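You operate a simulated robot arm through the tools that you are given. There is no shell and no other tool.

Carry out the task below with a simulated robot arm. There is one attempt and no reset: what you move stays moved.

Task
Put things in order on the top of the cloth table. At the end: the tiny beige mould stands where the large white bottle (marked "Q254") stood; the large white bottle from the top of the cloth table is on the blue board; the small blue brush stands where the silver steel strainer stood; the teal cup stands where the small blue brush stood; the silver steel strainer from the top of the cloth table stands where the tiny beige mould stood; whatever was shut is shut again. Leave all else as you found it, and nothing knocked over. Set down upright: large white bottle.

The check looks at the end state, three seconds after you hand in, the way a careful person would. Anything else that was tipped, shoved, dropped, spilled or broken makes it a failure. Flat cloth is picked up by pressing the open fingertips on it (5 to 10 N) and closing them slowly along it; thin cloth reads only 2 to 8 mm in the jaws.

Robot
A 6-joint arm with a two-finger parallel gripper, fixed in place. Base frame: the origin is on the floor under the middle of its stand, x ahead of it, y to its left, z up; the work surface is at about z = 800. Lengths are in mm, angles in rad, forces in N, time in s.
With the tool pointing down near the work surface it reaches from about 260 to 680 mm from the base axis. Its first joint turns from -1.152 to 1.152 rad. Payload 2.9 kg.
The TCP is the grasp point between the finger pads, 30 mm short of the fingertips. In the tool frame z runs along the fingers and y along their closing line. Largest opening 110 mm; finger width 20, thickness 10; the body of the gripper, 48 by 112 mm, starts 55 mm behind the TCP.
Orientation is that of the tool frame in the base frame, as a unit quaternion [x, y, z, w]. With the fingers straight down and closing along the base's y, the tool's x points along the base's -x, its y along +y and its z along -z.

Tools
- The arm moves only by the tool drive_tool. Its argument "increments" is a list of rows, each a list of 7 numbers: the shift along the tool's x, y, z in mm, then the turn, a rotation vector about the tool's x, y, z in rad, then the opening, from 0 (shut) to 1 (fully open). In form: [[dx, dy, dz, wx, wy, wz, hand], ...]. A call has 1 to 20 rows; each row shifts and turns the commanded pose from where the row before left it, along the tool's axes as they then stand. A row lasts 0.2 s, in which the tool goes at most 50 mm and 0.15 rad; a call with a longer step from one row to the next is refused whole, and so is a gripper value outside its range. Where a pose cannot be reached the arm comes as near as it can. A force on the tool above 40 N (or 10 N above the force at the start of the call, whichever is more), or a blocked arm, ends the call early, and 0.2 s more pass. The fingers move at their own pace (about 108 mm/s each) and stop on an object; they squeeze with about 33 N. The grip force told is the motor's: it shows also when the fingers shut on nothing. Time passes only in rows, and 0.2 s behind the last, so rows that do not move let the fingers close. It gives the time, the measured TCP pose, the force on the tool (base axes), the opening and the grip force at its end, in the units of the frame above (readings bear some noise), with the torque about the TCP (base axes, N m) and any sound that the robot's microphone picked up.
- Cameras (640 x 400 px; columns grow to the right, rows downward): "scene" is fixed at [61.3, 421.7, 1387.2]; the picture's right is [-0.88, -0.47, 0.00], its down [-0.26, 0.49, -0.83] and it looks along [0.39, -0.73, -0.56] (base axes); focal length 318 px, centre (320, 200). "wrist" rides on the gripper at [72, 17, -103] in the tool frame; the picture's right is [-0.23, 0.97, 0.00], its down [-0.76, -0.18, -0.62] and it looks along [-0.61, -0.14, 0.78] (tool axes); focal length 222 px, centre (320, 200). There is no depth. A picture from a camera that has moved, and an enlarged one, comes with that camera's place and axes in the base frame and with its lens.
- get_image(camera): a new picture of that camera. The clock stands still meanwhile.
- zoom(camera, box): a new picture of the part [left, top, right, bottom] of that camera's present view, enlarged. The clock stands still meanwhile.
- close_job(): hands the job in; it is judged then, once.

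Nothing tells you positions but the pictures and the camera data. Unless the task says otherwise, let go and move clear before handing in.

The tools are called after ">>>" by a JSON object that holds its "fn" and its "kwargs". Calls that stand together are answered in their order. drive_tool: Moves the arm, as the interface text tells. Its arguments: {"type":"object","properties":{"increments":{"type":"array","items":{"type":"array","items":{"type":"number"}}}},"required":["increments"]} The other tools are called the same way: get_image (camera) takes a picture; zoom (camera, box) takes an enlarged picture of a part of a camera's view; close_job () hands the job in.

At the start:

```text
clock: 0.0
eef_pos: [400.5, -187.9, 1086.6]
tcp_rot: [0.0, 1.0, 0.0, 0.0]
contact_force: [0.1, 0.2, 0.3]
moment: [-0.01, 0.04, 0.0]
grip_width: 110.1
grasp_force: 0.1
```

scene: 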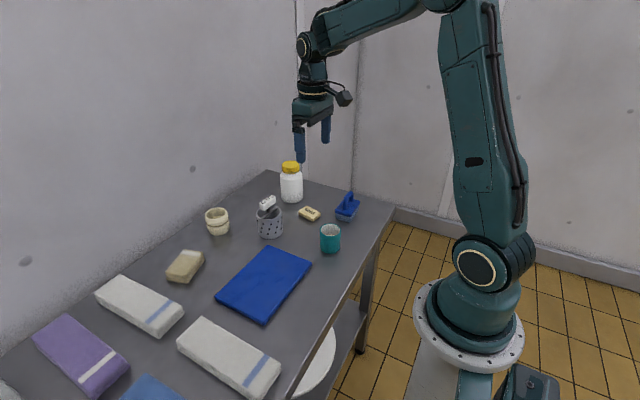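
wrist: 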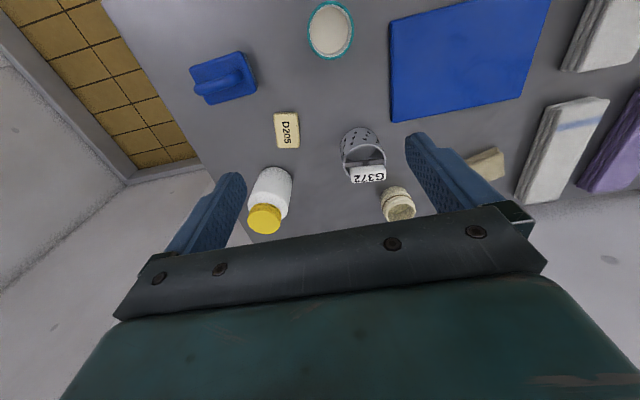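

I see a cloth table with a white bottle (yellow lid), a grey perforated strainer, a beige mould, a blue brush, a teal cup, a soap block and a blue board. I'll look closer before moving.

>>> {"fn": "zoom", "kwargs": {"camera": "scene", "box": [180, 150, 400, 290]}}

>>> {"fn": "zoom", "kwargs": {"camera": "scene", "box": [0, 200, 360, 400]}}

>>> {"fn": "zoom", "kwargs": {"camera": "wrist", "box": [160, 0, 560, 250]}}

```text
2.86 times, centred on (290, 220) of scene
camera zoom: at [61.3, 421.7, 1387.2], right [-0.88, -0.47, 0.0], down [-0.26, 0.49, -0.83], along [0.39, -0.73, -0.56], focal length 910 px, centre (406, 143)
```

zoom: 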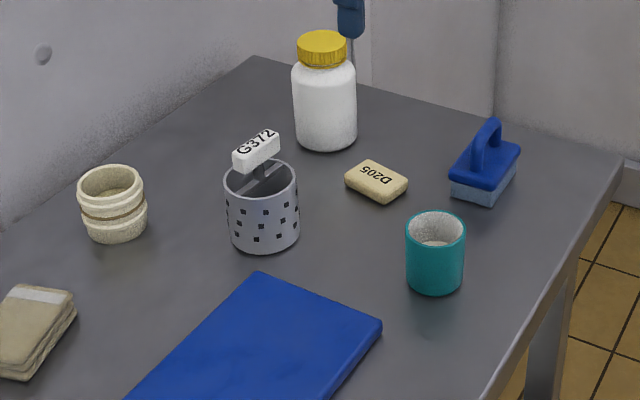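

```text
1.78 times, centred on (180, 300) of scene
camera zoom: at [61.3, 421.7, 1387.2], right [-0.88, -0.47, 0.0], down [-0.26, 0.49, -0.83], along [0.39, -0.73, -0.56], focal length 566 px, centre (569, 22)
```

zoom: 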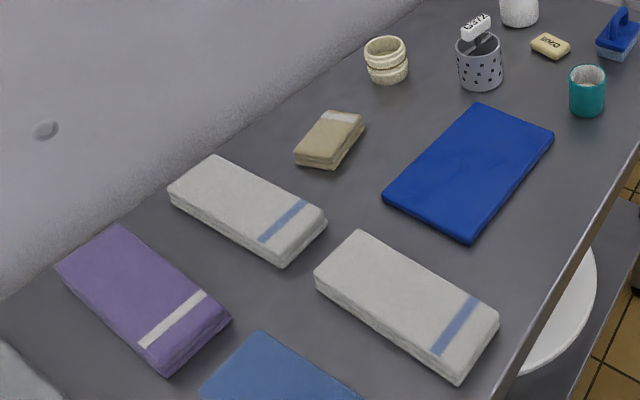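

```text
1.60 times, centred on (360, 125) of wrist
camera zoom: at [329.8, -171.0, 1190.0], right [0.23, 0.97, 0.0], down [0.76, -0.18, 0.62], along [0.61, -0.14, -0.78], focal length 355 px, centre (256, 320)
```

zoom: 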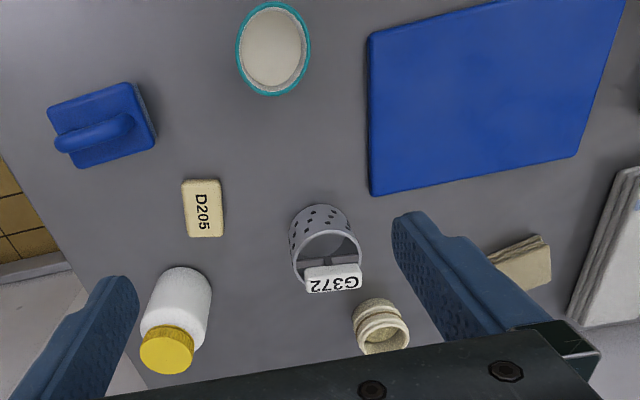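

The bottle is near (562,-317), the strainer near (523,-138), the mould near (660,-75), the cup near (340,-160) and the brush near (358,-315). The board spans about x 350–485, y -70..124. The moves can be done as a chain: bottle, mould, strainer, brush, cup. First I hover over the bottle to refine its position.

>>> {"fn": "drive_tool", "kwargs": {"increments": [[-20.2, -16.1, 9.6, 0, 0, 0, 1], [-20.2, -16.1, 9.6, 0, 0, 0, 1], [-20.2, -16.1, 9.6, 0, 0, 0, 1], [-20.2, -16.1, 9.6, 0, 0, 0, 1], [-20.2, -16.1, 9.6, 0, 0, 0, 1], [-20.2, -16.1, 9.6, 0, 0, 0, 1], [-20.2, -16.1, 9.6, 0, 0, 0, 1], [-20.2, -16.1, 9.6, 0, 0, 0, 1], [0, 0, 0, 0, 0, 0, 1]]}}

>>> {"fn": "get_image", "kwargs": {"camera": "wrist"}}

>>> {"fn": "get_image", "kwargs": {"camera": "scene"}}

```text
clock: 2.0
eef_pos: [562.3, -316.3, 1010.0]
tcp_rot: [0.001, 1.0, 0.0, 0.0]
contact_force: [1.2, -0.3, 0.5]
moment: [0.01, -0.02, 0.02]
grip_width: 110.3
grasp_force: 0.1
```

```text
taken
camera wrist: at [491.6, -299.8, 1113.3], right [0.23, 0.97, 0.0], down [0.76, -0.18, 0.62], along [0.61, -0.14, -0.78], focal length 222 px, centre (320, 200)
```

wrist: 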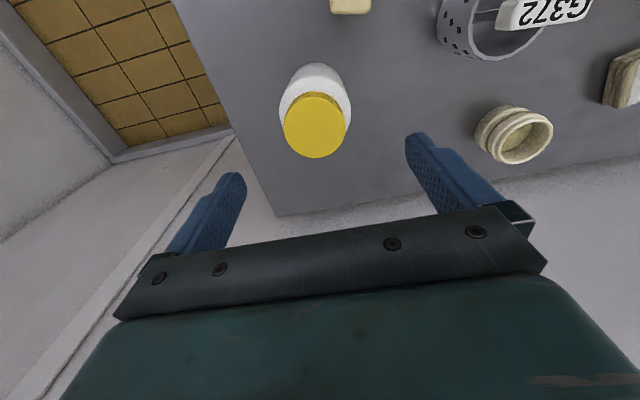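

```text
taken
```

scene: 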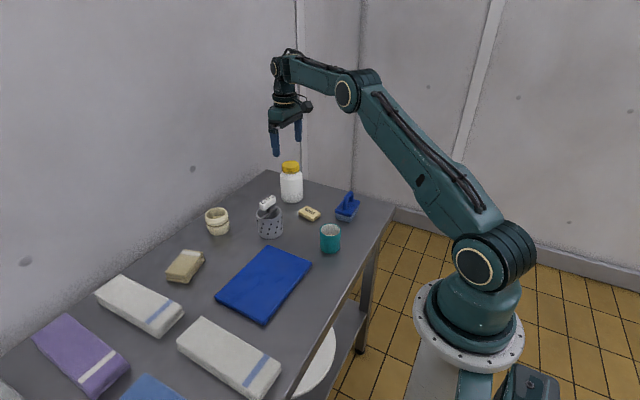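

The lid centre comes out at about (561,-318.5) with its top near z 921. I descend around the bottle body and close.

>>> {"fn": "drive_tool", "kwargs": {"increments": [[1.3, -2.2, 20, 0, 0, 0, 1], [0, 0, 20, 0, 0, 0, 1], [0, 0, 20, 0, 0, 0, 1], [0, 0, 20, 0, 0, 0, 1], [0, 0, 15, 0, 0, 0, 1], [0, 0, 15, 0, 0, 0, 1], [0, 0, 12, 0, 0, 0, 1], [0, 0, 10, 0, 0, 0, 1], [0, 0, 0, 0, 0, 0, 1]]}}

>>> {"fn": "get_image", "kwargs": {"camera": "wrist"}}

>>> {"fn": "zoom", "kwargs": {"camera": "scene", "box": [220, 100, 380, 220]}}

```text
clock: 4.0
eef_pos: [561.3, -318.5, 878.1]
tcp_rot: [0.0, 1.0, -0.001, 0.0]
contact_force: [0.3, 0.3, -0.4]
moment: [-0.02, -0.02, 0.0]
grip_width: 110.1
grasp_force: 0.2
```

```text
taken
camera wrist: at [490.4, -302.0, 980.7], right [0.23, 0.97, 0.0], down [0.76, -0.18, 0.62], along [0.61, -0.14, -0.78], focal length 222 px, centre (320, 200)
```

wrist: 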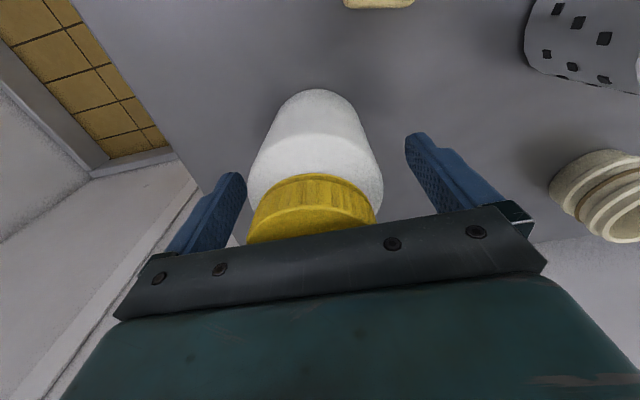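

```text
3.33 times, centred on (300, 160) of scene
camera zoom: at [61.3, 421.7, 1387.2], right [-0.88, -0.47, 0.0], down [-0.26, 0.49, -0.83], along [0.39, -0.73, -0.56], focal length 1061 px, centre (387, 333)
```

zoom: 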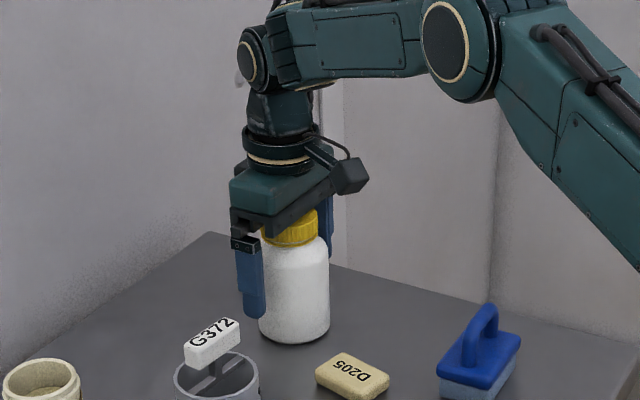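

The bottle sits between the fingers, a couple of mm off centre. I nudge over and close on it.

>>> {"fn": "drive_tool", "kwargs": {"increments": [[0, -2, 0, 0, 0, 0, 1], [0, 0, 0, 0, 0, 0, 0.8], [0, 0, 0, 0, 0, 0, 0.7], [0, 0, 0, 0, 0, 0, 0.6], [0, 0, 0, 0, 0, 0, 0.5], [0, 0, 0, 0, 0, 0, 0.5]]}}

```text
clock: 5.4
eef_pos: [561.8, -320.1, 879.3]
tcp_rot: [0.0, 1.0, -0.001, 0.0]
contact_force: [0.0, 0.9, -0.1]
moment: [0.03, -0.03, -0.08]
grip_width: 70.3
grasp_force: 32.7
```

Gripped at about 70 mm. Now I lift straight up slowly.

>>> {"fn": "drive_tool", "kwargs": {"increments": [[0, 0, -5, 0, 0, 0, 0.5], [0, 0, -10, 0, 0, 0, 0.5], [0, 0, -20, 0, 0, 0, 0.5], [0, 0, -25, 0, 0, 0, 0.5], [0, 0, -25, 0, 0, 0, 0.5], [0, 0, -25, 0, 0, 0, 0.5], [0, 0, -20, 0, 0, 0, 0.5], [0, 0, 0, 0, 0, 0, 0.5]]}}

>>> {"fn": "get_image", "kwargs": {"camera": "wrist"}}

>>> {"fn": "get_image", "kwargs": {"camera": "scene"}}

```text
clock: 7.2
eef_pos: [561.8, -319.1, 1008.5]
tcp_rot: [-0.001, 1.0, -0.001, 0.001]
contact_force: [-0.1, -0.2, -4.6]
moment: [0.0, 0.01, 0.01]
grip_width: 69.9
grasp_force: 33.1
```

```text
taken
camera wrist: at [490.2, -303.8, 1111.2], right [0.23, 0.97, 0.0], down [0.76, -0.18, 0.62], along [0.61, -0.14, -0.78], focal length 222 px, centre (320, 200)
```

wrist: 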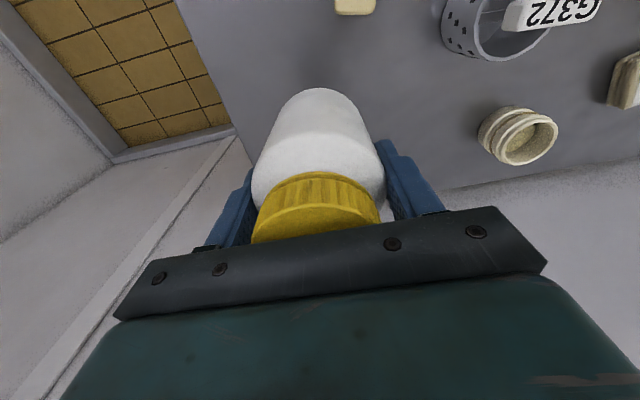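

```text
taken
```

scene: 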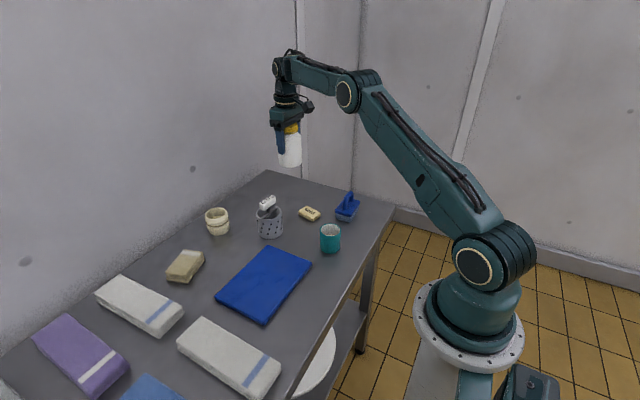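

The bottle is held and clear (about 0.47 kg). I carry it high over to the middle of the blue board.

>>> {"fn": "drive_tool", "kwargs": {"increments": [[0, 0, -15, 0, 0, 0, 0.5], [3, 8, -10, 0, 0, 0, 0.5], [8, 18, 0, 0, 0, 0, 0.5], [10, 24, 0, 0, 0, 0, 0.5], [10, 24, 0, 0, 0, 0, 0.5], [10, 24, 0, 0, 0, 0, 0.5], [10, 24, 0, 0, 0, 0, 0.5], [10, 24, 0, 0, 0, 0, 0.5], [10, 24, 0, 0, 0, 0, 0.5], [10, 24, 0, 0, 0, 0, 0.5], [10, 24, 0, 0, 0, 0, 0.5], [10, 24, 0, 0, 0, 0, 0.5], [10, 24, 0, 0, 0, 0, 0.5], [10, 24, 0, 0, 0, 0, 0.5], [10, 24, 0, 0, 0, 0, 0.5], [8, 18, 0, 0, 0, 0, 0.5], [4, 10, 0, 0, 0, 0, 0.5], [2, 4, 0, 0, 0, 0, 0.5], [0, 0, 0, 0, 0, 0, 0.5]]}}

>>> {"fn": "get_image", "kwargs": {"camera": "wrist"}}

>>> {"fn": "get_image", "kwargs": {"camera": "scene"}}

>>> {"fn": "zoom", "kwargs": {"camera": "scene", "box": [200, 220, 330, 340]}}

```text
clock: 11.2
eef_pos: [416.0, 25.3, 1034.6]
tcp_rot: [0.0, 1.0, 0.0, 0.001]
contact_force: [0.3, -0.6, -4.2]
moment: [0.0, -0.01, 0.02]
grip_width: 70.1
grasp_force: 33.5
```

```text
taken
camera wrist: at [344.9, 42.2, 1136.0], right [0.23, 0.97, 0.0], down [0.76, -0.18, 0.62], along [0.61, -0.14, -0.78], focal length 222 px, centre (320, 200)
```

wrist: 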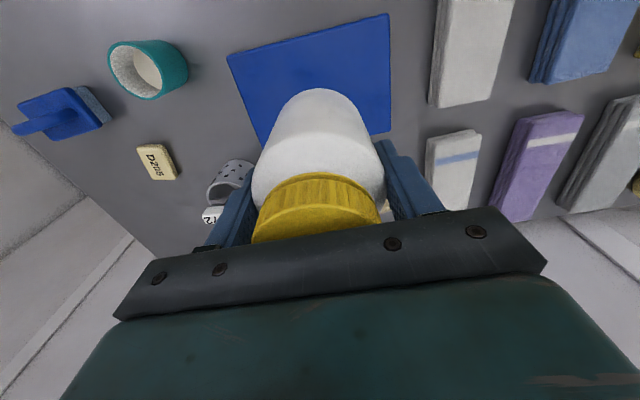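

```text
taken
```

scene: 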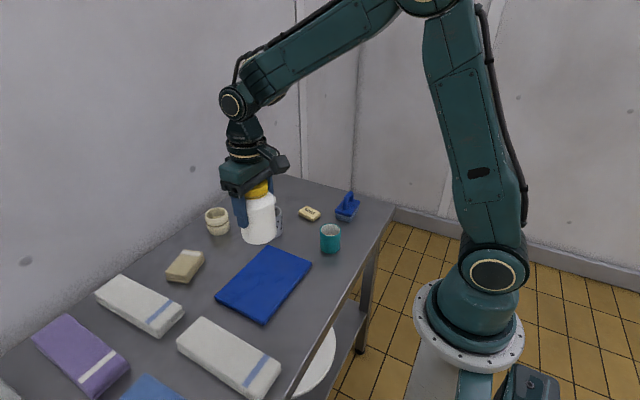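

```text
3.33 times, centred on (265, 280) of scene
camera zoom: at [61.4, 421.7, 1387.2], right [-0.88, -0.47, 0.0], down [-0.26, 0.49, -0.83], along [0.39, -0.73, -0.56], focal length 1061 px, centre (503, -67)
```

zoom: 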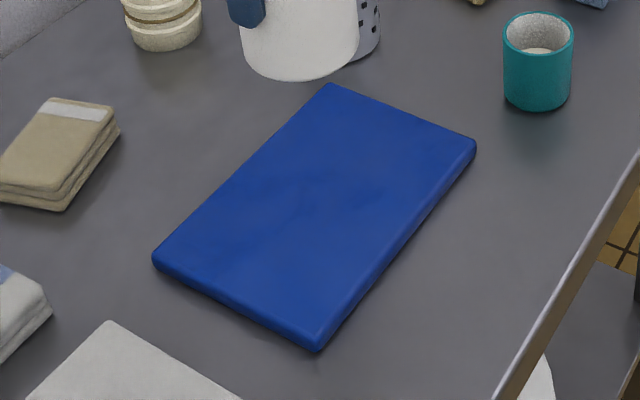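

The bottle is above the centre of the board. I go down to just above it, then ease on.

>>> {"fn": "drive_tool", "kwargs": {"increments": [[0, 0, 10, 0, 0, 0, 0.5], [0, 0, 20, 0, 0, 0, 0.5], [0, 0, 25, 0, 0, 0, 0.5], [0, 0, 25, 0, 0, 0, 0.5], [0, 0, 20, 0, 0, 0, 0.5], [0, 0, 15, 0, 0, 0, 0.5], [0, 0, 10, 0, 0, 0, 0.5], [0, 0, 5, 0, 0, 0, 0.5], [0, 0, 0, 0, 0, 0, 0.5]]}}

>>> {"fn": "zoom", "kwargs": {"camera": "scene", "box": [200, 180, 360, 330]}}

```text
clock: 13.2
eef_pos: [415.5, 24.1, 903.7]
tcp_rot: [0.0, 1.0, 0.0, 0.0]
contact_force: [0.5, -0.6, -3.9]
moment: [0.04, -0.02, -0.02]
grip_width: 69.9
grasp_force: 33.0
```

```text
2.67 times, centred on (280, 255) of scene
camera zoom: at [61.4, 421.7, 1387.2], right [-0.88, -0.47, 0.0], down [-0.26, 0.49, -0.83], along [0.39, -0.73, -0.56], focal length 849 px, centre (427, 53)
```

zoom: 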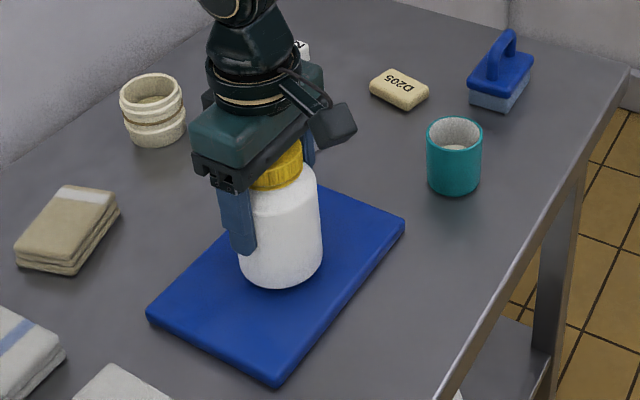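

>>> {"fn": "drive_tool", "kwargs": {"increments": [[0, 0, 3, 0, 0, 0, 0.5], [0, 0, 3, 0, 0, 0, 0.5], [0, 0, 2, 0, 0, 0, 0.5], [0, 0, 0, 0, 0, 0, 0.5]]}}

```text
clock: 14.2
eef_pos: [415.9, 25.5, 895.0]
tcp_rot: [0.0, 1.0, 0.0, 0.0]
contact_force: [-0.3, 0.2, -4.8]
moment: [-0.02, 0.0, -0.02]
grip_width: 70.0
grasp_force: 33.2
```

The bottle still hangs freely (weight about -4.6 N), so I go lower in small steps.

>>> {"fn": "drive_tool", "kwargs": {"increments": [[0, 0, 2, 0, 0, 0, 0.5], [0, 0, 0, 0, 0, 0, 0.5]]}}

>>> {"fn": "drive_tool", "kwargs": {"increments": [[0, 0, 2, 0, 0, 0, 0.5], [0, 0, 0, 0, 0, 0, 0.5]]}}

>>> {"fn": "drive_tool", "kwargs": {"increments": [[0, 0, 1, 0, 0, 0, 0.5], [0, 0, 0, 0, 0, 0, 0.5]]}}

```text
clock: 14.8
eef_pos: [416.5, 25.4, 893.8]
tcp_rot: [0.0, 1.0, 0.0, 0.001]
contact_force: [-2.8, 0.1, 14.8]
moment: [0.03, 0.39, -0.07]
grip_width: 69.8
grasp_force: 33.4
```

```text
clock: 15.4
eef_pos: [417.8, 26.8, 892.6]
tcp_rot: [0.0, 1.0, 0.0, 0.003]
contact_force: [-1.4, 0.0, 24.8]
moment: [-0.12, -0.13, -0.34]
grip_width: 69.8
grasp_force: 33.2
```

```text
clock: 16.0
eef_pos: [416.8, 26.3, 889.2]
tcp_rot: [0.001, 1.0, 0.0, 0.003]
contact_force: [4.1, -1.4, 25.0]
moment: [-0.01, -0.19, -0.32]
grip_width: 69.5
grasp_force: 33.0
```

The bottle is on the board, and I'm pressing more than needed. I relieve the push a little, then open.

>>> {"fn": "drive_tool", "kwargs": {"increments": [[0, 0, -1.5, 0, 0, 0, 0.5], [0, 0, 0, 0, 0, 0, 0.5]]}}

```text
clock: 16.6
eef_pos: [413.8, 25.6, 890.5]
tcp_rot: [-0.001, 1.0, 0.0, -0.001]
contact_force: [1.8, -1.1, 3.1]
moment: [0.01, -0.35, -0.01]
grip_width: 69.4
grasp_force: 32.8
```

>>> {"fn": "drive_tool", "kwargs": {"increments": [[0, 0, 0, 0, 0, 0, 0.68], [0, 0, 0, 0, 0, 0, 0.75], [0, 0, 0, 0, 0, 0, 0.85], [0, 0, 0, 0, 0, 0, 1], [0, 0, 0, 0, 0, 0, 1], [0, 0, -10, 0, 0, 0, 1], [0, 0, -20, 0, 0, 0, 1], [0, 0, -25, 0, 0, 0, 1], [0, 0, -25, 0, 0, 0, 1], [0, 0, -25, 0, 0, 0, 1], [0, 0, -20, 0, 0, 0, 1], [0, 0, 0, 0, 0, 0, 1]]}}

>>> {"fn": "get_image", "kwargs": {"camera": "scene"}}

>>> {"fn": "get_image", "kwargs": {"camera": "wrist"}}

```text
clock: 19.2
eef_pos: [417.0, 25.3, 1016.8]
tcp_rot: [0.0, 1.0, 0.0, 0.0]
contact_force: [0.7, -0.1, -0.1]
moment: [0.03, -0.04, -0.01]
grip_width: 110.0
grasp_force: 0.0
```

```text
taken
```

scene: 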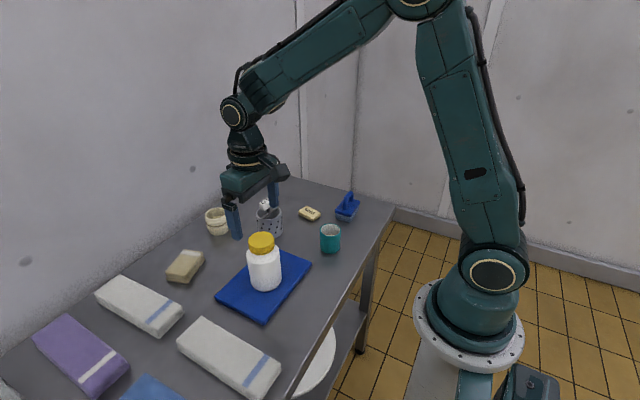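

```text
taken
camera wrist: at [345.7, 41.9, 1120.2], right [0.23, 0.97, 0.0], down [0.76, -0.18, 0.62], along [0.61, -0.14, -0.78], focal length 222 px, centre (320, 200)
```

wrist: 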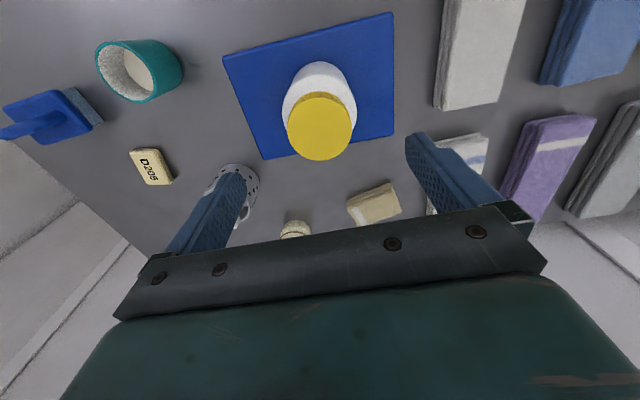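

The bottle stands upright on the board. Next I move toward the mould for a closer look.

>>> {"fn": "drive_tool", "kwargs": {"increments": [[-12, -6, 0, 0, 0, 0, 1], [-24, -13, 2, 0, 0, 0, 1], [-24, -13, 2, 0, 0, 0, 1], [-24, -13, 2, 0, 0, 0, 1], [-24, -13, 2, 0, 0, 0, 1], [-24, -13, 2, 0, 0, 0, 1], [-24, -13, 2, 0, 0, 0, 1], [-20, -11, 2, 0, 0, 0, 1], [-7, -5, 2, 0, 0, 0, 1], [0, 0, 0, 0, 0, 0, 1]]}}

>>> {"fn": "get_image", "kwargs": {"camera": "wrist"}}

>>> {"fn": "zoom", "kwargs": {"camera": "scene", "box": [180, 150, 340, 270]}}

```text
clock: 21.4
eef_pos: [599.2, -75.4, 999.8]
tcp_rot: [0.0, 1.0, -0.001, -0.001]
contact_force: [-0.2, -0.1, -0.4]
moment: [0.0, -0.02, 0.04]
grip_width: 109.8
grasp_force: 0.1
```

```text
taken
camera wrist: at [528.1, -58.4, 1102.9], right [0.23, 0.97, 0.0], down [0.76, -0.18, 0.62], along [0.61, -0.14, -0.78], focal length 222 px, centre (320, 200)
```

wrist: 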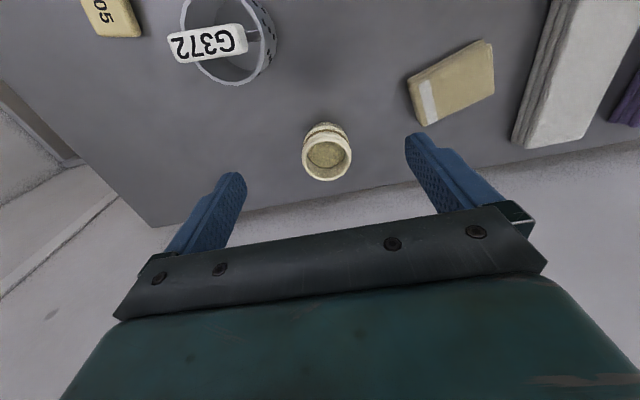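

```text
3.33 times, centred on (260, 210) of scene
camera zoom: at [61.3, 421.6, 1387.2], right [-0.88, -0.47, 0.0], down [-0.26, 0.49, -0.83], along [0.39, -0.73, -0.56], focal length 1061 px, centre (520, 167)
```

zoom: 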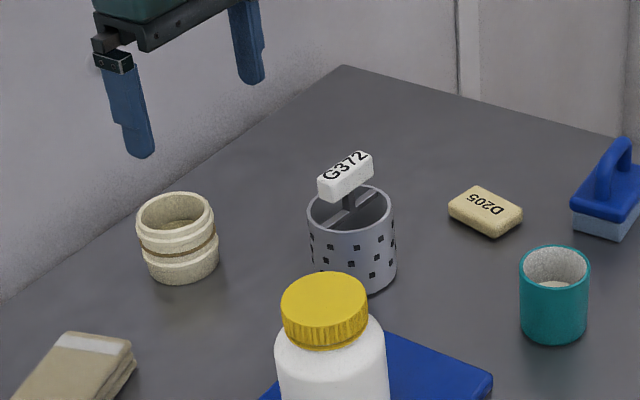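

The mould's rim centre triangulates to about (663,-80) at z 844, with a diameter of about 65 mm. I approach above it.

>>> {"fn": "drive_tool", "kwargs": {"increments": [[-8, -0.5, 15, 0, 0, 0, 1], [-12, -1, 18, 0, 0, 0, 1], [-12, -1, 18, 0, 0, 0, 1], [-12, -1, 18, 0, 0, 0, 1], [-12, -0.9, 18, 0, 0, 0, 1], [-7.8, 0, 13, 0, 0, 0, 1], [0, 0, 0, 0, 0, 0, 1]]}}

>>> {"fn": "get_image", "kwargs": {"camera": "wrist"}}

>>> {"fn": "zoom", "kwargs": {"camera": "scene", "box": [160, 130, 320, 250]}}

```text
clock: 23.0
eef_pos: [662.1, -78.1, 899.7]
tcp_rot: [0.0, 1.0, 0.0, 0.001]
contact_force: [-0.5, 0.0, 0.1]
moment: [0.04, -0.01, -0.01]
grip_width: 109.8
grasp_force: 0.1
```

```text
taken
camera wrist: at [591.5, -62.1, 1003.8], right [0.23, 0.97, 0.0], down [0.76, -0.18, 0.62], along [0.61, -0.14, -0.78], focal length 222 px, centre (320, 200)
```

wrist: 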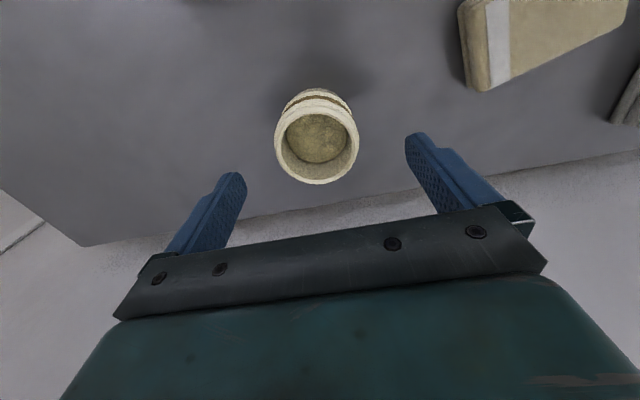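

```text
3.33 times, centred on (240, 190) of scene
camera zoom: at [61.3, 421.7, 1387.2], right [-0.88, -0.47, 0.0], down [-0.26, 0.49, -0.83], along [0.39, -0.73, -0.56], focal length 1061 px, centre (587, 233)
```

zoom: 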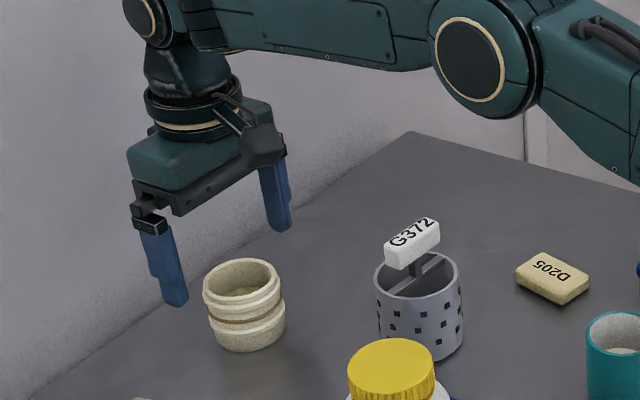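

The mould is aligned at about (662,-81), and the pose is reached without error. I descend and close around it.

>>> {"fn": "drive_tool", "kwargs": {"increments": [[0, -2.5, 10, 0, 0, 0, 1], [0, 0, 15, 0, 0, 0, 1], [0, 0, 15, 0, 0, 0, 1], [0, 0, 10, 0, 0, 0, 1], [0, 0, 6, 0, 0, 0, 1], [0, 0, 4, 0, 0, 0, 1], [0, 0, 0, 0, 0, 0, 1]]}}

>>> {"fn": "get_image", "kwargs": {"camera": "wrist"}}

```text
clock: 24.6
eef_pos: [662.6, -81.5, 839.8]
tcp_rot: [0.0, 1.0, 0.0, 0.0]
contact_force: [-0.8, 0.1, 0.2]
moment: [-0.01, -0.02, -0.01]
grip_width: 110.3
grasp_force: 0.2
```

```text
taken
camera wrist: at [591.6, -64.8, 943.5], right [0.23, 0.97, 0.0], down [0.76, -0.18, 0.62], along [0.61, -0.14, -0.78], focal length 222 px, centre (320, 200)
```

wrist: 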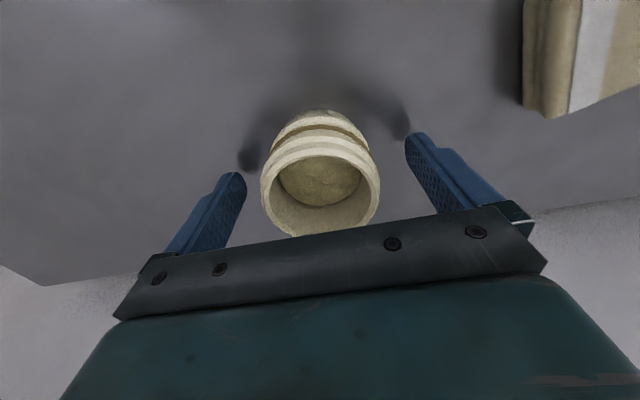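

>>> {"fn": "drive_tool", "kwargs": {"increments": [[0, 0, 0, 0, 0, 0, 0.8], [0, 0, 0, 0, 0, 0, 0.7], [0, 0, 0, 0, 0, 0, 0.62], [0, 0, 0, 0, 0, 0, 0.55], [0, 0, 0, 0, 0, 0, 0.5], [0, 0, 0, 0, 0, 0, 0.5]]}}

>>> {"fn": "get_image", "kwargs": {"camera": "wrist"}}

```text
clock: 26.0
eef_pos: [663.6, -80.2, 840.0]
tcp_rot: [0.0, 1.0, -0.001, 0.0]
contact_force: [0.3, 0.6, 1.5]
moment: [0.01, 0.03, -0.04]
grip_width: 61.9
grasp_force: 33.2
```

```text
taken
camera wrist: at [591.6, -64.7, 943.6], right [0.23, 0.97, 0.0], down [0.76, -0.18, 0.62], along [0.61, -0.14, -0.78], focal length 222 px, centre (320, 200)
```

wrist: 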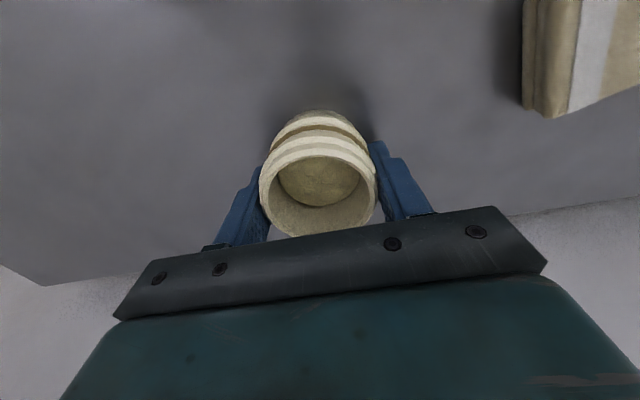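

Gripped the mould at 62 mm. I lift and carry it to the bottle's old spot at (561.5,-320).

>>> {"fn": "drive_tool", "kwargs": {"increments": [[0, 0, -5, 0, 0, 0, 0.5], [0, 0, -10, 0, 0, 0, 0.5], [0, 0, -15, 0, 0, 0, 0.5], [0, 0, -20, 0, 0, 0, 0.5], [0, 0, -20, 0, 0, 0, 0.5], [0, 0, -15, 0, 0, 0, 0.5], [4, -10, -10, 0, 0, 0, 0.5], [8, -20, 0, 0, 0, 0, 0.5], [10, -23, 0, 0, 0, 0, 0.5], [10, -23, 0, 0, 0, 0, 0.5], [10, -23, 0, 0, 0, 0, 0.5], [10, -23, 0, 0, 0, 0, 0.5], [10, -23, 0, 0, 0, 0, 0.5], [10, -23, 0, 0, 0, 0, 0.5], [10, -23, 0, 0, 0, 0, 0.5], [10, -23, 0, 0, 0, 0, 0.5], [6, -16, 0, 0, 0, 0, 0.5], [3, -8, 0, 0, 0, 0, 0.5], [0, 0, 0, 0, 0, 0, 0.5]]}}

>>> {"fn": "get_image", "kwargs": {"camera": "wrist"}}

>>> {"fn": "get_image", "kwargs": {"camera": "scene"}}

```text
clock: 30.0
eef_pos: [562.5, -319.7, 935.3]
tcp_rot: [0.0, 1.0, 0.001, 0.0]
contact_force: [-0.4, -0.2, -2.5]
moment: [0.01, -0.01, 0.02]
grip_width: 62.1
grasp_force: 33.2
```

```text
taken
camera wrist: at [490.8, -303.0, 1038.4], right [0.23, 0.97, 0.0], down [0.76, -0.18, 0.62], along [0.61, -0.14, -0.78], focal length 222 px, centre (320, 200)
```

wrist: 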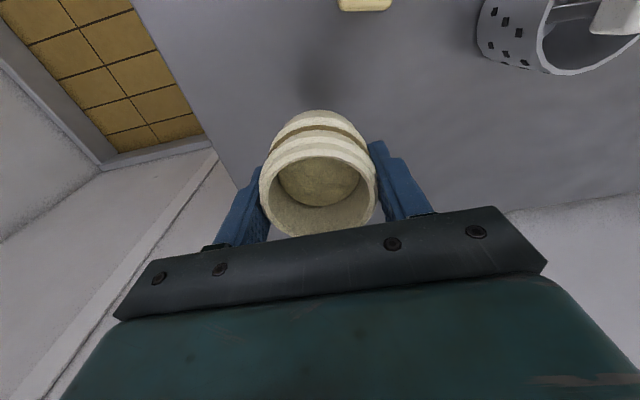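

```text
taken
```

scene: 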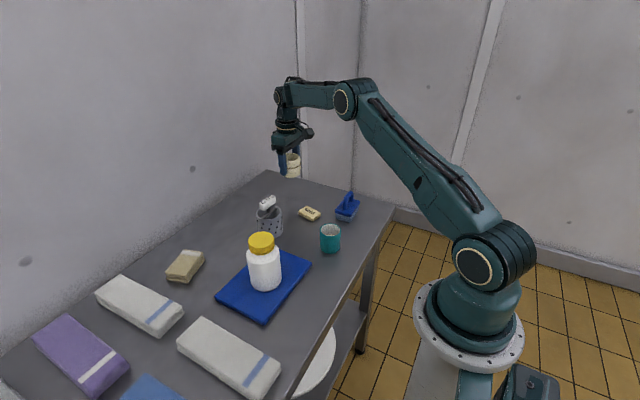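

The mould is above the bottle's old spot. I descend to just above the table.

>>> {"fn": "drive_tool", "kwargs": {"increments": [[0.5, 0, 15, 0, 0, 0, 0.5], [0, 0, 20, 0, 0, 0, 0.5], [0, 0, 20, 0, 0, 0, 0.5], [0, 0, 15, 0, 0, 0, 0.5], [0, 0, 10, 0, 0, 0, 0.5], [0, 0, 7, 0, 0, 0, 0.5], [0, 0, 4, 0, 0, 0, 0.5], [0, 0, 0, 0, 0, 0, 0.5]]}}

```text
clock: 31.8
eef_pos: [562.1, -319.3, 844.3]
tcp_rot: [0.0, 1.0, 0.0, 0.0]
contact_force: [-0.5, 0.0, -1.4]
moment: [-0.02, 0.0, 0.02]
grip_width: 61.8
grasp_force: 33.2
```

>>> {"fn": "drive_tool", "kwargs": {"increments": [[0, 0, 1.5, 0, 0, 0, 0.5], [0, 0, 0, 0, 0, 0, 0.5]]}}

```text
clock: 32.4
eef_pos: [561.5, -317.8, 842.2]
tcp_rot: [0.0, 1.0, 0.0, 0.0]
contact_force: [0.2, -0.5, -0.8]
moment: [0.03, 0.01, -0.02]
grip_width: 61.9
grasp_force: 32.6
```

>>> {"fn": "drive_tool", "kwargs": {"increments": [[0, 0, 1.2, 0, 0, 0, 0.5], [0, 0, 0, 0, 0, 0, 0.5]]}}

```text
clock: 33.0
eef_pos: [562.2, -319.3, 840.6]
tcp_rot: [0.0, 1.0, 0.0, 0.001]
contact_force: [-0.6, 0.3, -1.7]
moment: [0.01, 0.02, 0.0]
grip_width: 62.0
grasp_force: 32.6
```

>>> {"fn": "drive_tool", "kwargs": {"increments": [[0, 0, 1, 0, 0, 0, 0.5], [0, 0, 0, 0, 0, 0, 0.5]]}}

```text
clock: 33.6
eef_pos: [562.5, -318.8, 841.1]
tcp_rot: [0.0, 1.0, 0.0, 0.0]
contact_force: [-0.1, 0.4, -1.6]
moment: [0.0, -0.03, -0.01]
grip_width: 62.0
grasp_force: 33.1
```

>>> {"fn": "drive_tool", "kwargs": {"increments": [[0, 0, 1, 0, 0, 0, 0.5], [0, 0, 0, 0, 0, 0, 0.5]]}}

```text
clock: 34.2
eef_pos: [562.2, -318.7, 840.1]
tcp_rot: [0.0, 1.0, 0.0, 0.0]
contact_force: [-1.9, 1.3, 6.0]
moment: [0.1, 0.18, -0.02]
grip_width: 62.0
grasp_force: 33.2
```

Contact has been made gently. I release and retreat up.

>>> {"fn": "drive_tool", "kwargs": {"increments": [[0, 0, -0.5, 0, 0, 0, 0.6], [0, 0, 0, 0, 0, 0, 0.7], [0, 0, 0, 0, 0, 0, 0.85], [0, 0, 0, 0, 0, 0, 1], [0, 0, 0, 0, 0, 0, 1], [0, 0, -10, 0, 0, 0, 1], [0, 0, -20, 0, 0, 0, 1], [0, 0, -25, 0, 0, 0, 1], [0, 0, -25, 0, 0, 0, 1], [0, 0, -25, 0, 0, 0, 1], [0, 0, -25, 0, 0, 0, 1], [0, 0, -20, 0, 0, 0, 1], [0, 0, 0, 0, 0, 0, 1]]}}

>>> {"fn": "get_image", "kwargs": {"camera": "wrist"}}

>>> {"fn": "zoom", "kwargs": {"camera": "scene", "box": [180, 130, 400, 270]}}

```text
clock: 37.0
eef_pos: [561.8, -319.4, 991.3]
tcp_rot: [0.0, 1.0, 0.0, 0.001]
contact_force: [0.1, -0.1, 0.2]
moment: [0.02, -0.05, -0.03]
grip_width: 109.8
grasp_force: 0.1
```

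```text
taken
camera wrist: at [490.5, -303.0, 1093.9], right [0.23, 0.97, 0.0], down [0.76, -0.18, 0.62], along [0.61, -0.14, -0.78], focal length 222 px, centre (320, 200)
```

wrist: 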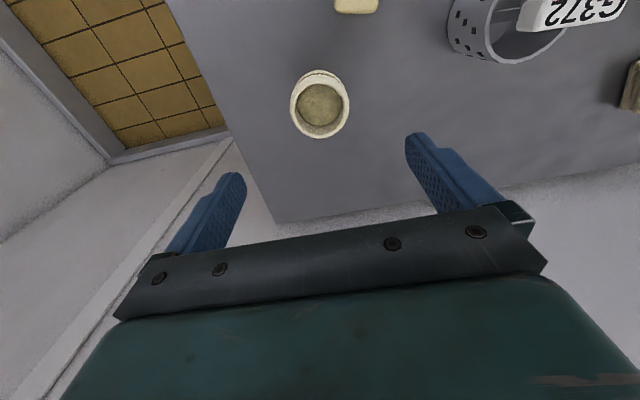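

```text
2.86 times, centred on (290, 200) of scene
camera zoom: at [61.3, 421.7, 1387.2], right [-0.88, -0.47, 0.0], down [-0.26, 0.49, -0.83], along [0.39, -0.73, -0.56], focal length 910 px, centre (406, 200)
```

zoom: 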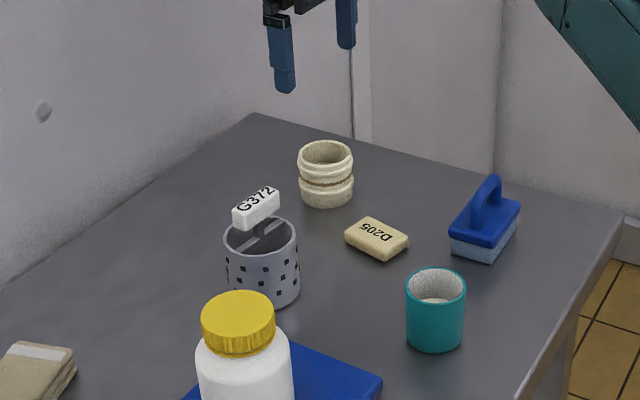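

The mould stands where the bottle was. Now I inspect the strainer closely from above.

>>> {"fn": "drive_tool", "kwargs": {"increments": [[3, 10, -10, 0, 0, 0, 1], [8, 23, -10, 0, 0, 0, 1], [9, 26, -10, 0, 0, 0, 1], [9, 26, -9, 0, 0, 0, 1], [9, 26, 0, 0, 0, 0, 1], [9, 26, 0, 0, 0, 0, 1], [8, 23, 0, 0, 0, 0, 1], [5, 14, 0, 0, 0, 0, 1], [2, 5, 0, 0, 0, 0, 1], [0, 0, 0, 0, 0, 0, 1]]}}

>>> {"fn": "get_image", "kwargs": {"camera": "wrist"}}

>>> {"fn": "zoom", "kwargs": {"camera": "wrist", "box": [220, 60, 420, 185]}}

>>> {"fn": "zoom", "kwargs": {"camera": "scene", "box": [230, 180, 310, 250]}}

```text
clock: 39.2
eef_pos: [499.7, -139.7, 1028.5]
tcp_rot: [0.0, 1.0, 0.0, 0.0]
contact_force: [0.0, 0.1, -0.4]
moment: [0.01, -0.01, -0.01]
grip_width: 109.9
grasp_force: 0.1
```

```text
taken
camera wrist: at [428.5, -123.5, 1132.5], right [0.23, 0.97, 0.0], down [0.76, -0.18, 0.62], along [0.61, -0.14, -0.78], focal length 222 px, centre (320, 200)
```

wrist: 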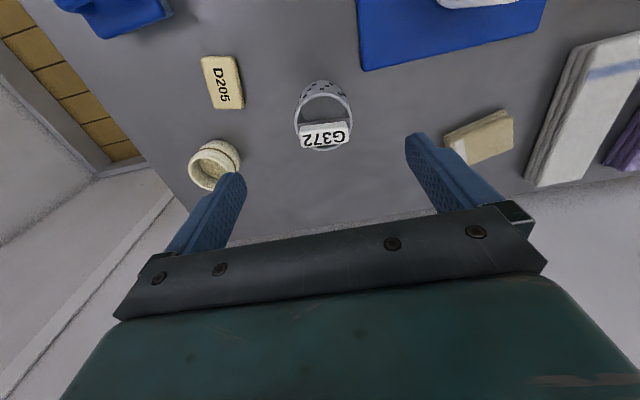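

```text
3.20 times, centred on (320, 122) of wrist
camera zoom: at [428.5, -123.5, 1132.5], right [0.23, 0.97, 0.0], down [0.76, -0.18, 0.62], along [0.61, -0.14, -0.78], focal length 711 px, centre (320, 448)
```

zoom: 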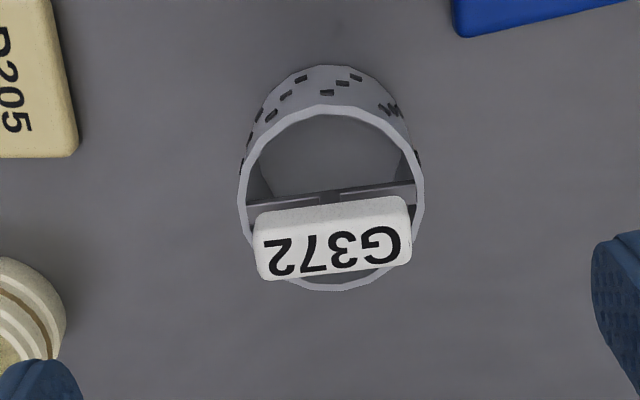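

```text
5.71 times, centred on (270, 215) of scene
camera zoom: at [61.3, 421.7, 1387.2], right [-0.88, -0.47, 0.0], down [-0.26, 0.49, -0.83], along [0.39, -0.73, -0.56], focal length 1819 px, centre (606, 114)
```

zoom: 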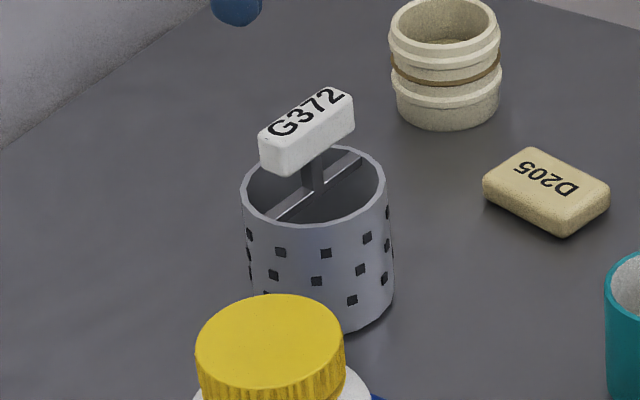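

The strainer is a cylinder of about 72 mm with its rim at z 860 and a T-handle top at z 900, centred at (523,-140.5). I'll grip its body from the y sides with the handle under the palm.

>>> {"fn": "drive_tool", "kwargs": {"increments": [[-8, -0.4, 10, 0, 0, 0, 1], [-8, -0.4, 18, 0, 0, 0, 1], [-7.6, 0, 20, 0, 0, 0, 1], [0, 0, 18, 0, 0, 0, 1], [0, 0, 10, 0, 0, 0, 1], [0, 0, 0, 0, 0, 0, 1]]}}

>>> {"fn": "get_image", "kwargs": {"camera": "wrist"}}

```text
clock: 40.6
eef_pos: [524.0, -140.9, 953.9]
tcp_rot: [0.0, 1.0, 0.0, 0.0]
contact_force: [0.5, -0.6, 1.0]
moment: [-0.03, 0.05, 0.02]
grip_width: 110.4
grasp_force: 0.1
```

```text
taken
camera wrist: at [451.7, -124.4, 1056.6], right [0.23, 0.97, 0.0], down [0.76, -0.18, 0.62], along [0.61, -0.14, -0.78], focal length 222 px, centre (320, 200)
```

wrist: 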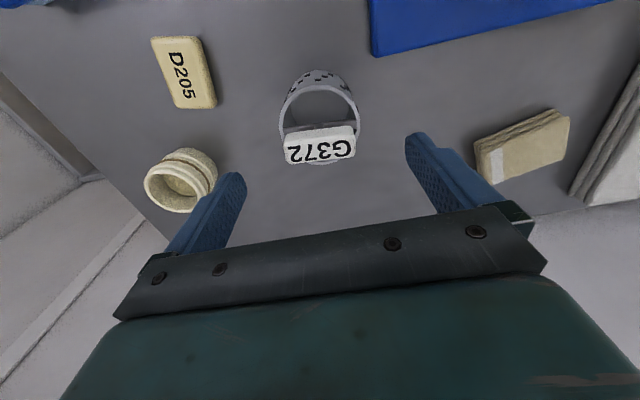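

>>> {"fn": "drive_tool", "kwargs": {"increments": [[0.5, 0, 12, 0, 0, 0, 1], [0.5, 0, 20, 0, 0, 0, 1], [0, 0, 20, 0, 0, 0, 1], [0, 0, 18, 0, 0, 0, 1], [0, 0, 12, 0, 0, 0, 1], [0, 0, 8, 0, 0, 0, 1], [0, 0, 5, 0, 0, 0, 1], [0, 0, 0, 0, 0, 0, 1]]}}

>>> {"fn": "get_image", "kwargs": {"camera": "wrist"}}

>>> {"fn": "zoom", "kwargs": {"camera": "scene", "box": [210, 150, 330, 250]}}

```text
clock: 42.4
eef_pos: [522.7, -140.5, 858.8]
tcp_rot: [0.0, 1.0, -0.001, 0.0]
contact_force: [0.8, 0.0, 0.6]
moment: [-0.06, 0.02, -0.02]
grip_width: 109.8
grasp_force: 0.0
```

```text
taken
camera wrist: at [450.8, -124.5, 961.6], right [0.23, 0.97, 0.0], down [0.76, -0.18, 0.62], along [0.61, -0.14, -0.78], focal length 222 px, centre (320, 200)
```

wrist: 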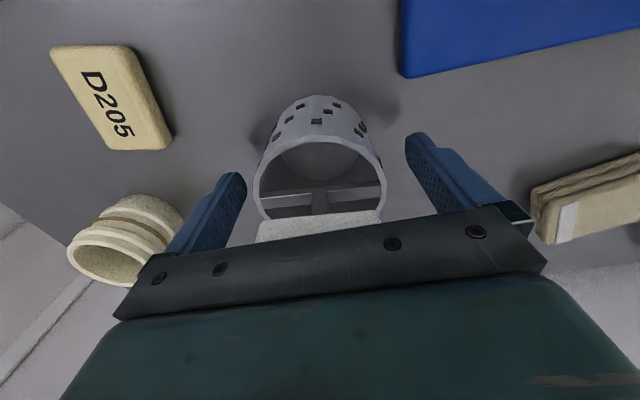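

```text
4.00 times, centred on (270, 200) of scene
camera zoom: at [61.3, 421.7, 1387.2], right [-0.88, -0.47, 0.0], down [-0.26, 0.49, -0.83], along [0.39, -0.73, -0.56], focal length 1274 px, centre (520, 200)
```

zoom: 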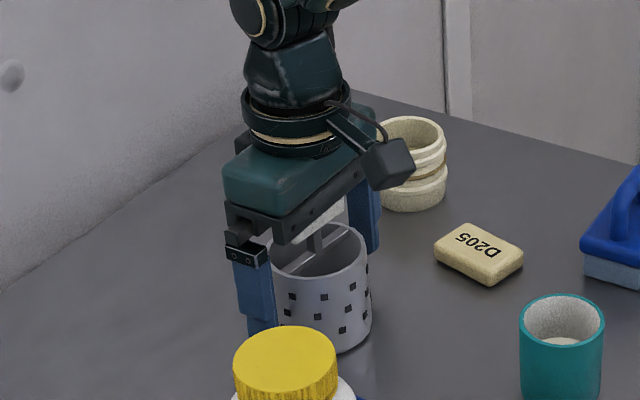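

The strainer is centred between the fingers, so I close on it.

>>> {"fn": "drive_tool", "kwargs": {"increments": [[0, 0, 0, 0, 0, 0, 0.85], [0, 0, 0, 0, 0, 0, 0.75], [0, 0, 0, 0, 0, 0, 0.68], [0, 0, 0, 0, 0, 0, 0.62], [0, 0, 0, 0, 0, 0, 0.55], [0, 0, 0, 0, 0, 0, 0.55]]}}

```text
clock: 43.8
eef_pos: [522.6, -140.1, 858.8]
tcp_rot: [0.0, 1.0, 0.0, 0.0]
contact_force: [-0.4, 1.1, 1.0]
moment: [0.05, -0.01, 0.01]
grip_width: 68.6
grasp_force: 33.0
```

Gripped at 68.6 mm. I lift and carry it to the mould's old spot at (663,-80.5).

>>> {"fn": "drive_tool", "kwargs": {"increments": [[0, 0, -5, 0, 0, 0, 0.55], [0, 0, -10, 0, 0, 0, 0.55], [0, 0, -15, 0, 0, 0, 0.55], [0, 0, -15, 0, 0, 0, 0.55], [0, 0, -15, 0, 0, 0, 0.55], [-5, 2, -10, 0, 0, 0, 0.55], [-15, 6.5, 0, 0, 0, 0, 0.55], [-20, 8.5, 0, 0, 0, 0, 0.55], [-20, 8.5, 0, 0, 0, 0, 0.55], [-20, 8.5, 0, 0, 0, 0, 0.55], [-20, 8.5, 0, 0, 0, 0, 0.55], [-20, 8.5, 0, 0, 0, 0, 0.55], [-13, 6, 0, 0, 0, 0, 0.55], [-7, 3, 0, 0, 0, 0, 0.55], [0, 0, 0, 0, 0, 0, 0.55]]}}

>>> {"fn": "get_image", "kwargs": {"camera": "wrist"}}

>>> {"fn": "zoom", "kwargs": {"camera": "scene", "box": [160, 130, 320, 250]}}

```text
clock: 47.0
eef_pos: [661.3, -80.4, 928.3]
tcp_rot: [0.0, 1.0, 0.0, 0.0]
contact_force: [-0.1, 0.8, -1.4]
moment: [-0.03, 0.04, -0.02]
grip_width: 68.8
grasp_force: 33.2
```

```text
taken
camera wrist: at [590.9, -64.1, 1031.7], right [0.23, 0.97, 0.0], down [0.76, -0.18, 0.62], along [0.61, -0.14, -0.78], focal length 222 px, centre (320, 200)
```

wrist: 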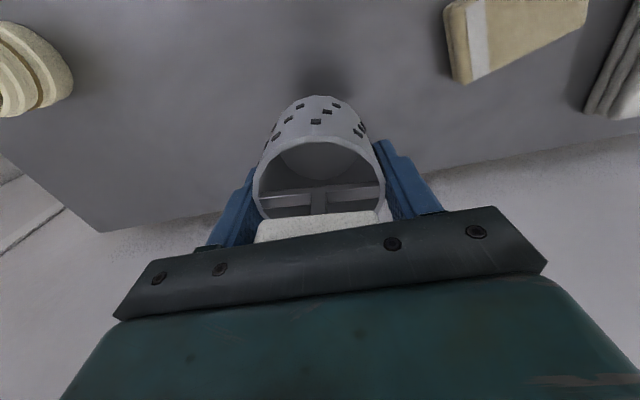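

```text
3.33 times, centred on (240, 190) of scene
camera zoom: at [61.4, 421.7, 1387.2], right [-0.88, -0.47, 0.0], down [-0.26, 0.49, -0.83], along [0.39, -0.73, -0.56], focal length 1061 px, centre (587, 233)
```

zoom: 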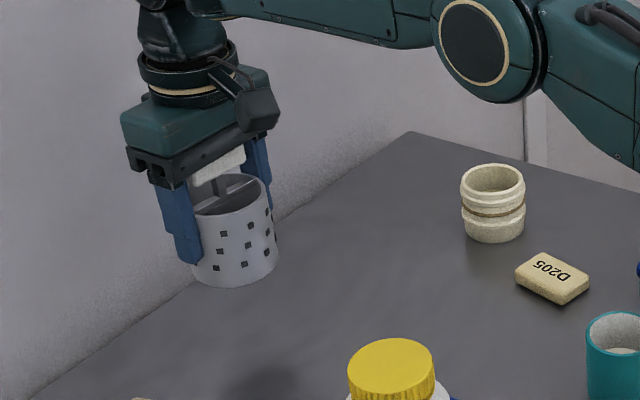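

Above the mould's old spot now. I descend to just above contact (contact expected near TCP z 858).

>>> {"fn": "drive_tool", "kwargs": {"increments": [[-1, 0, 12, 0, 0, 0, 0.55], [0, 0, 18, 0, 0, 0, 0.55], [0, 0, 15, 0, 0, 0, 0.55], [0, 0, 11, 0, 0, 0, 0.55], [0, 0, 6, 0, 0, 0, 0.55], [0, 0, 4, 0, 0, 0, 0.55], [0, 0, 0, 0, 0, 0, 0.55]]}}

```text
clock: 48.6
eef_pos: [663.5, -80.8, 861.9]
tcp_rot: [0.0, 1.0, 0.001, 0.001]
contact_force: [0.5, -1.0, -1.2]
moment: [-0.01, 0.02, -0.01]
grip_width: 68.5
grasp_force: 33.5
```

>>> {"fn": "drive_tool", "kwargs": {"increments": [[0, 0, 1.5, 0, 0, 0, 0.55], [0, 0, 0, 0, 0, 0, 0.55]]}}

```text
clock: 49.2
eef_pos: [662.7, -80.6, 861.2]
tcp_rot: [0.0, 1.0, 0.0, 0.001]
contact_force: [-0.2, -0.5, -1.9]
moment: [0.02, -0.03, -0.01]
grip_width: 68.7
grasp_force: 32.8
```

>>> {"fn": "drive_tool", "kwargs": {"increments": [[0, 0, 1.5, 0, 0, 0, 0.55], [0, 0, 0, 0, 0, 0, 0.55]]}}

```text
clock: 49.8
eef_pos: [663.8, -79.6, 858.2]
tcp_rot: [0.0, 1.0, 0.0, 0.0]
contact_force: [0.5, -0.3, -1.7]
moment: [0.03, -0.04, -0.01]
grip_width: 68.6
grasp_force: 32.9
```

>>> {"fn": "drive_tool", "kwargs": {"increments": [[0, 0, 1, 0, 0, 0, 0.55], [0, 0, 0, 0, 0, 0, 0.55]]}}

```text
clock: 50.4
eef_pos: [663.7, -80.7, 858.7]
tcp_rot: [0.0, 1.0, 0.001, 0.001]
contact_force: [-0.9, 1.2, 4.6]
moment: [0.1, 0.24, -0.01]
grip_width: 68.9
grasp_force: 33.3
```

Contact. I release and retreat straight up.

>>> {"fn": "drive_tool", "kwargs": {"increments": [[0, 0, -0.5, 0, 0, 0, 0.66], [0, 0, 0, 0, 0, 0, 0.75], [0, 0, 0, 0, 0, 0, 0.88], [0, 0, 0, 0, 0, 0, 1], [0, 0, 0, 0, 0, 0, 1], [0, 0, -8, 0, 0, 0, 1], [0, 0, -15, 0, 0, 0, 1], [0, 0, -20, 0, 0, 0, 1], [0, 0, -20, 0, 0, 0, 1], [0, 0, -20, 0, 0, 0, 1], [5, 0, -15, 0, 0, 0, 1], [15, 0, -10, 0, 0, 0, 1], [20, 0, -10, 0, 0, 0, 1], [20, 0, -5, 0, 0, 0, 1], [0, 0, 0, 0, 0, 0, 1]]}}

>>> {"fn": "get_image", "kwargs": {"camera": "wrist"}}

>>> {"fn": "zoom", "kwargs": {"camera": "scene", "box": [180, 150, 400, 290]}}

```text
clock: 53.6
eef_pos: [604.1, -81.0, 981.4]
tcp_rot: [0.0, 1.0, 0.001, 0.0]
contact_force: [-0.8, -0.5, 0.5]
moment: [0.0, 0.01, 0.0]
grip_width: 110.1
grasp_force: 0.1
```

```text
taken
camera wrist: at [531.8, -64.9, 1084.8], right [0.23, 0.97, 0.0], down [0.76, -0.18, 0.62], along [0.61, -0.14, -0.78], focal length 222 px, centre (320, 200)
```

wrist: 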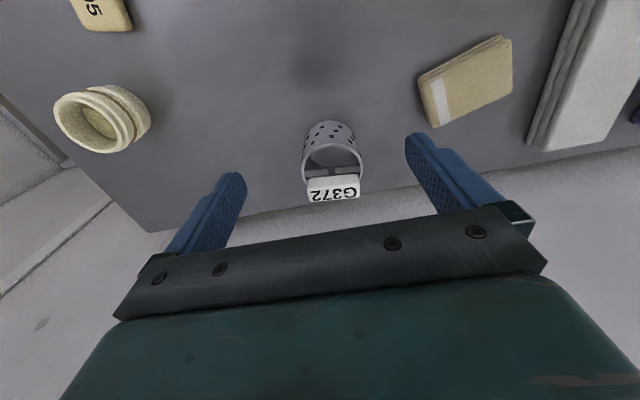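

```text
2.86 times, centred on (290, 220) of scene
camera zoom: at [61.3, 421.7, 1387.2], right [-0.88, -0.47, 0.0], down [-0.26, 0.49, -0.83], along [0.39, -0.73, -0.56], focal length 910 px, centre (406, 143)
```

zoom: 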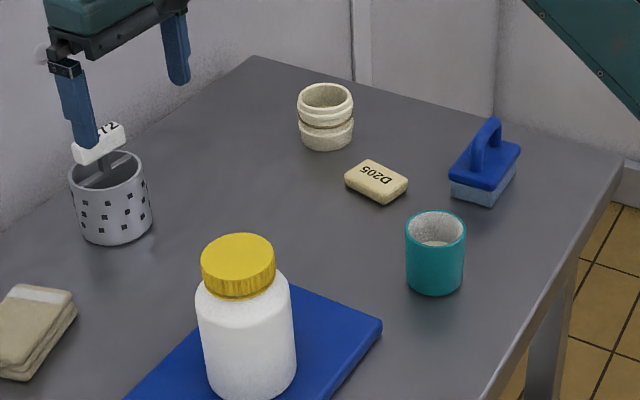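

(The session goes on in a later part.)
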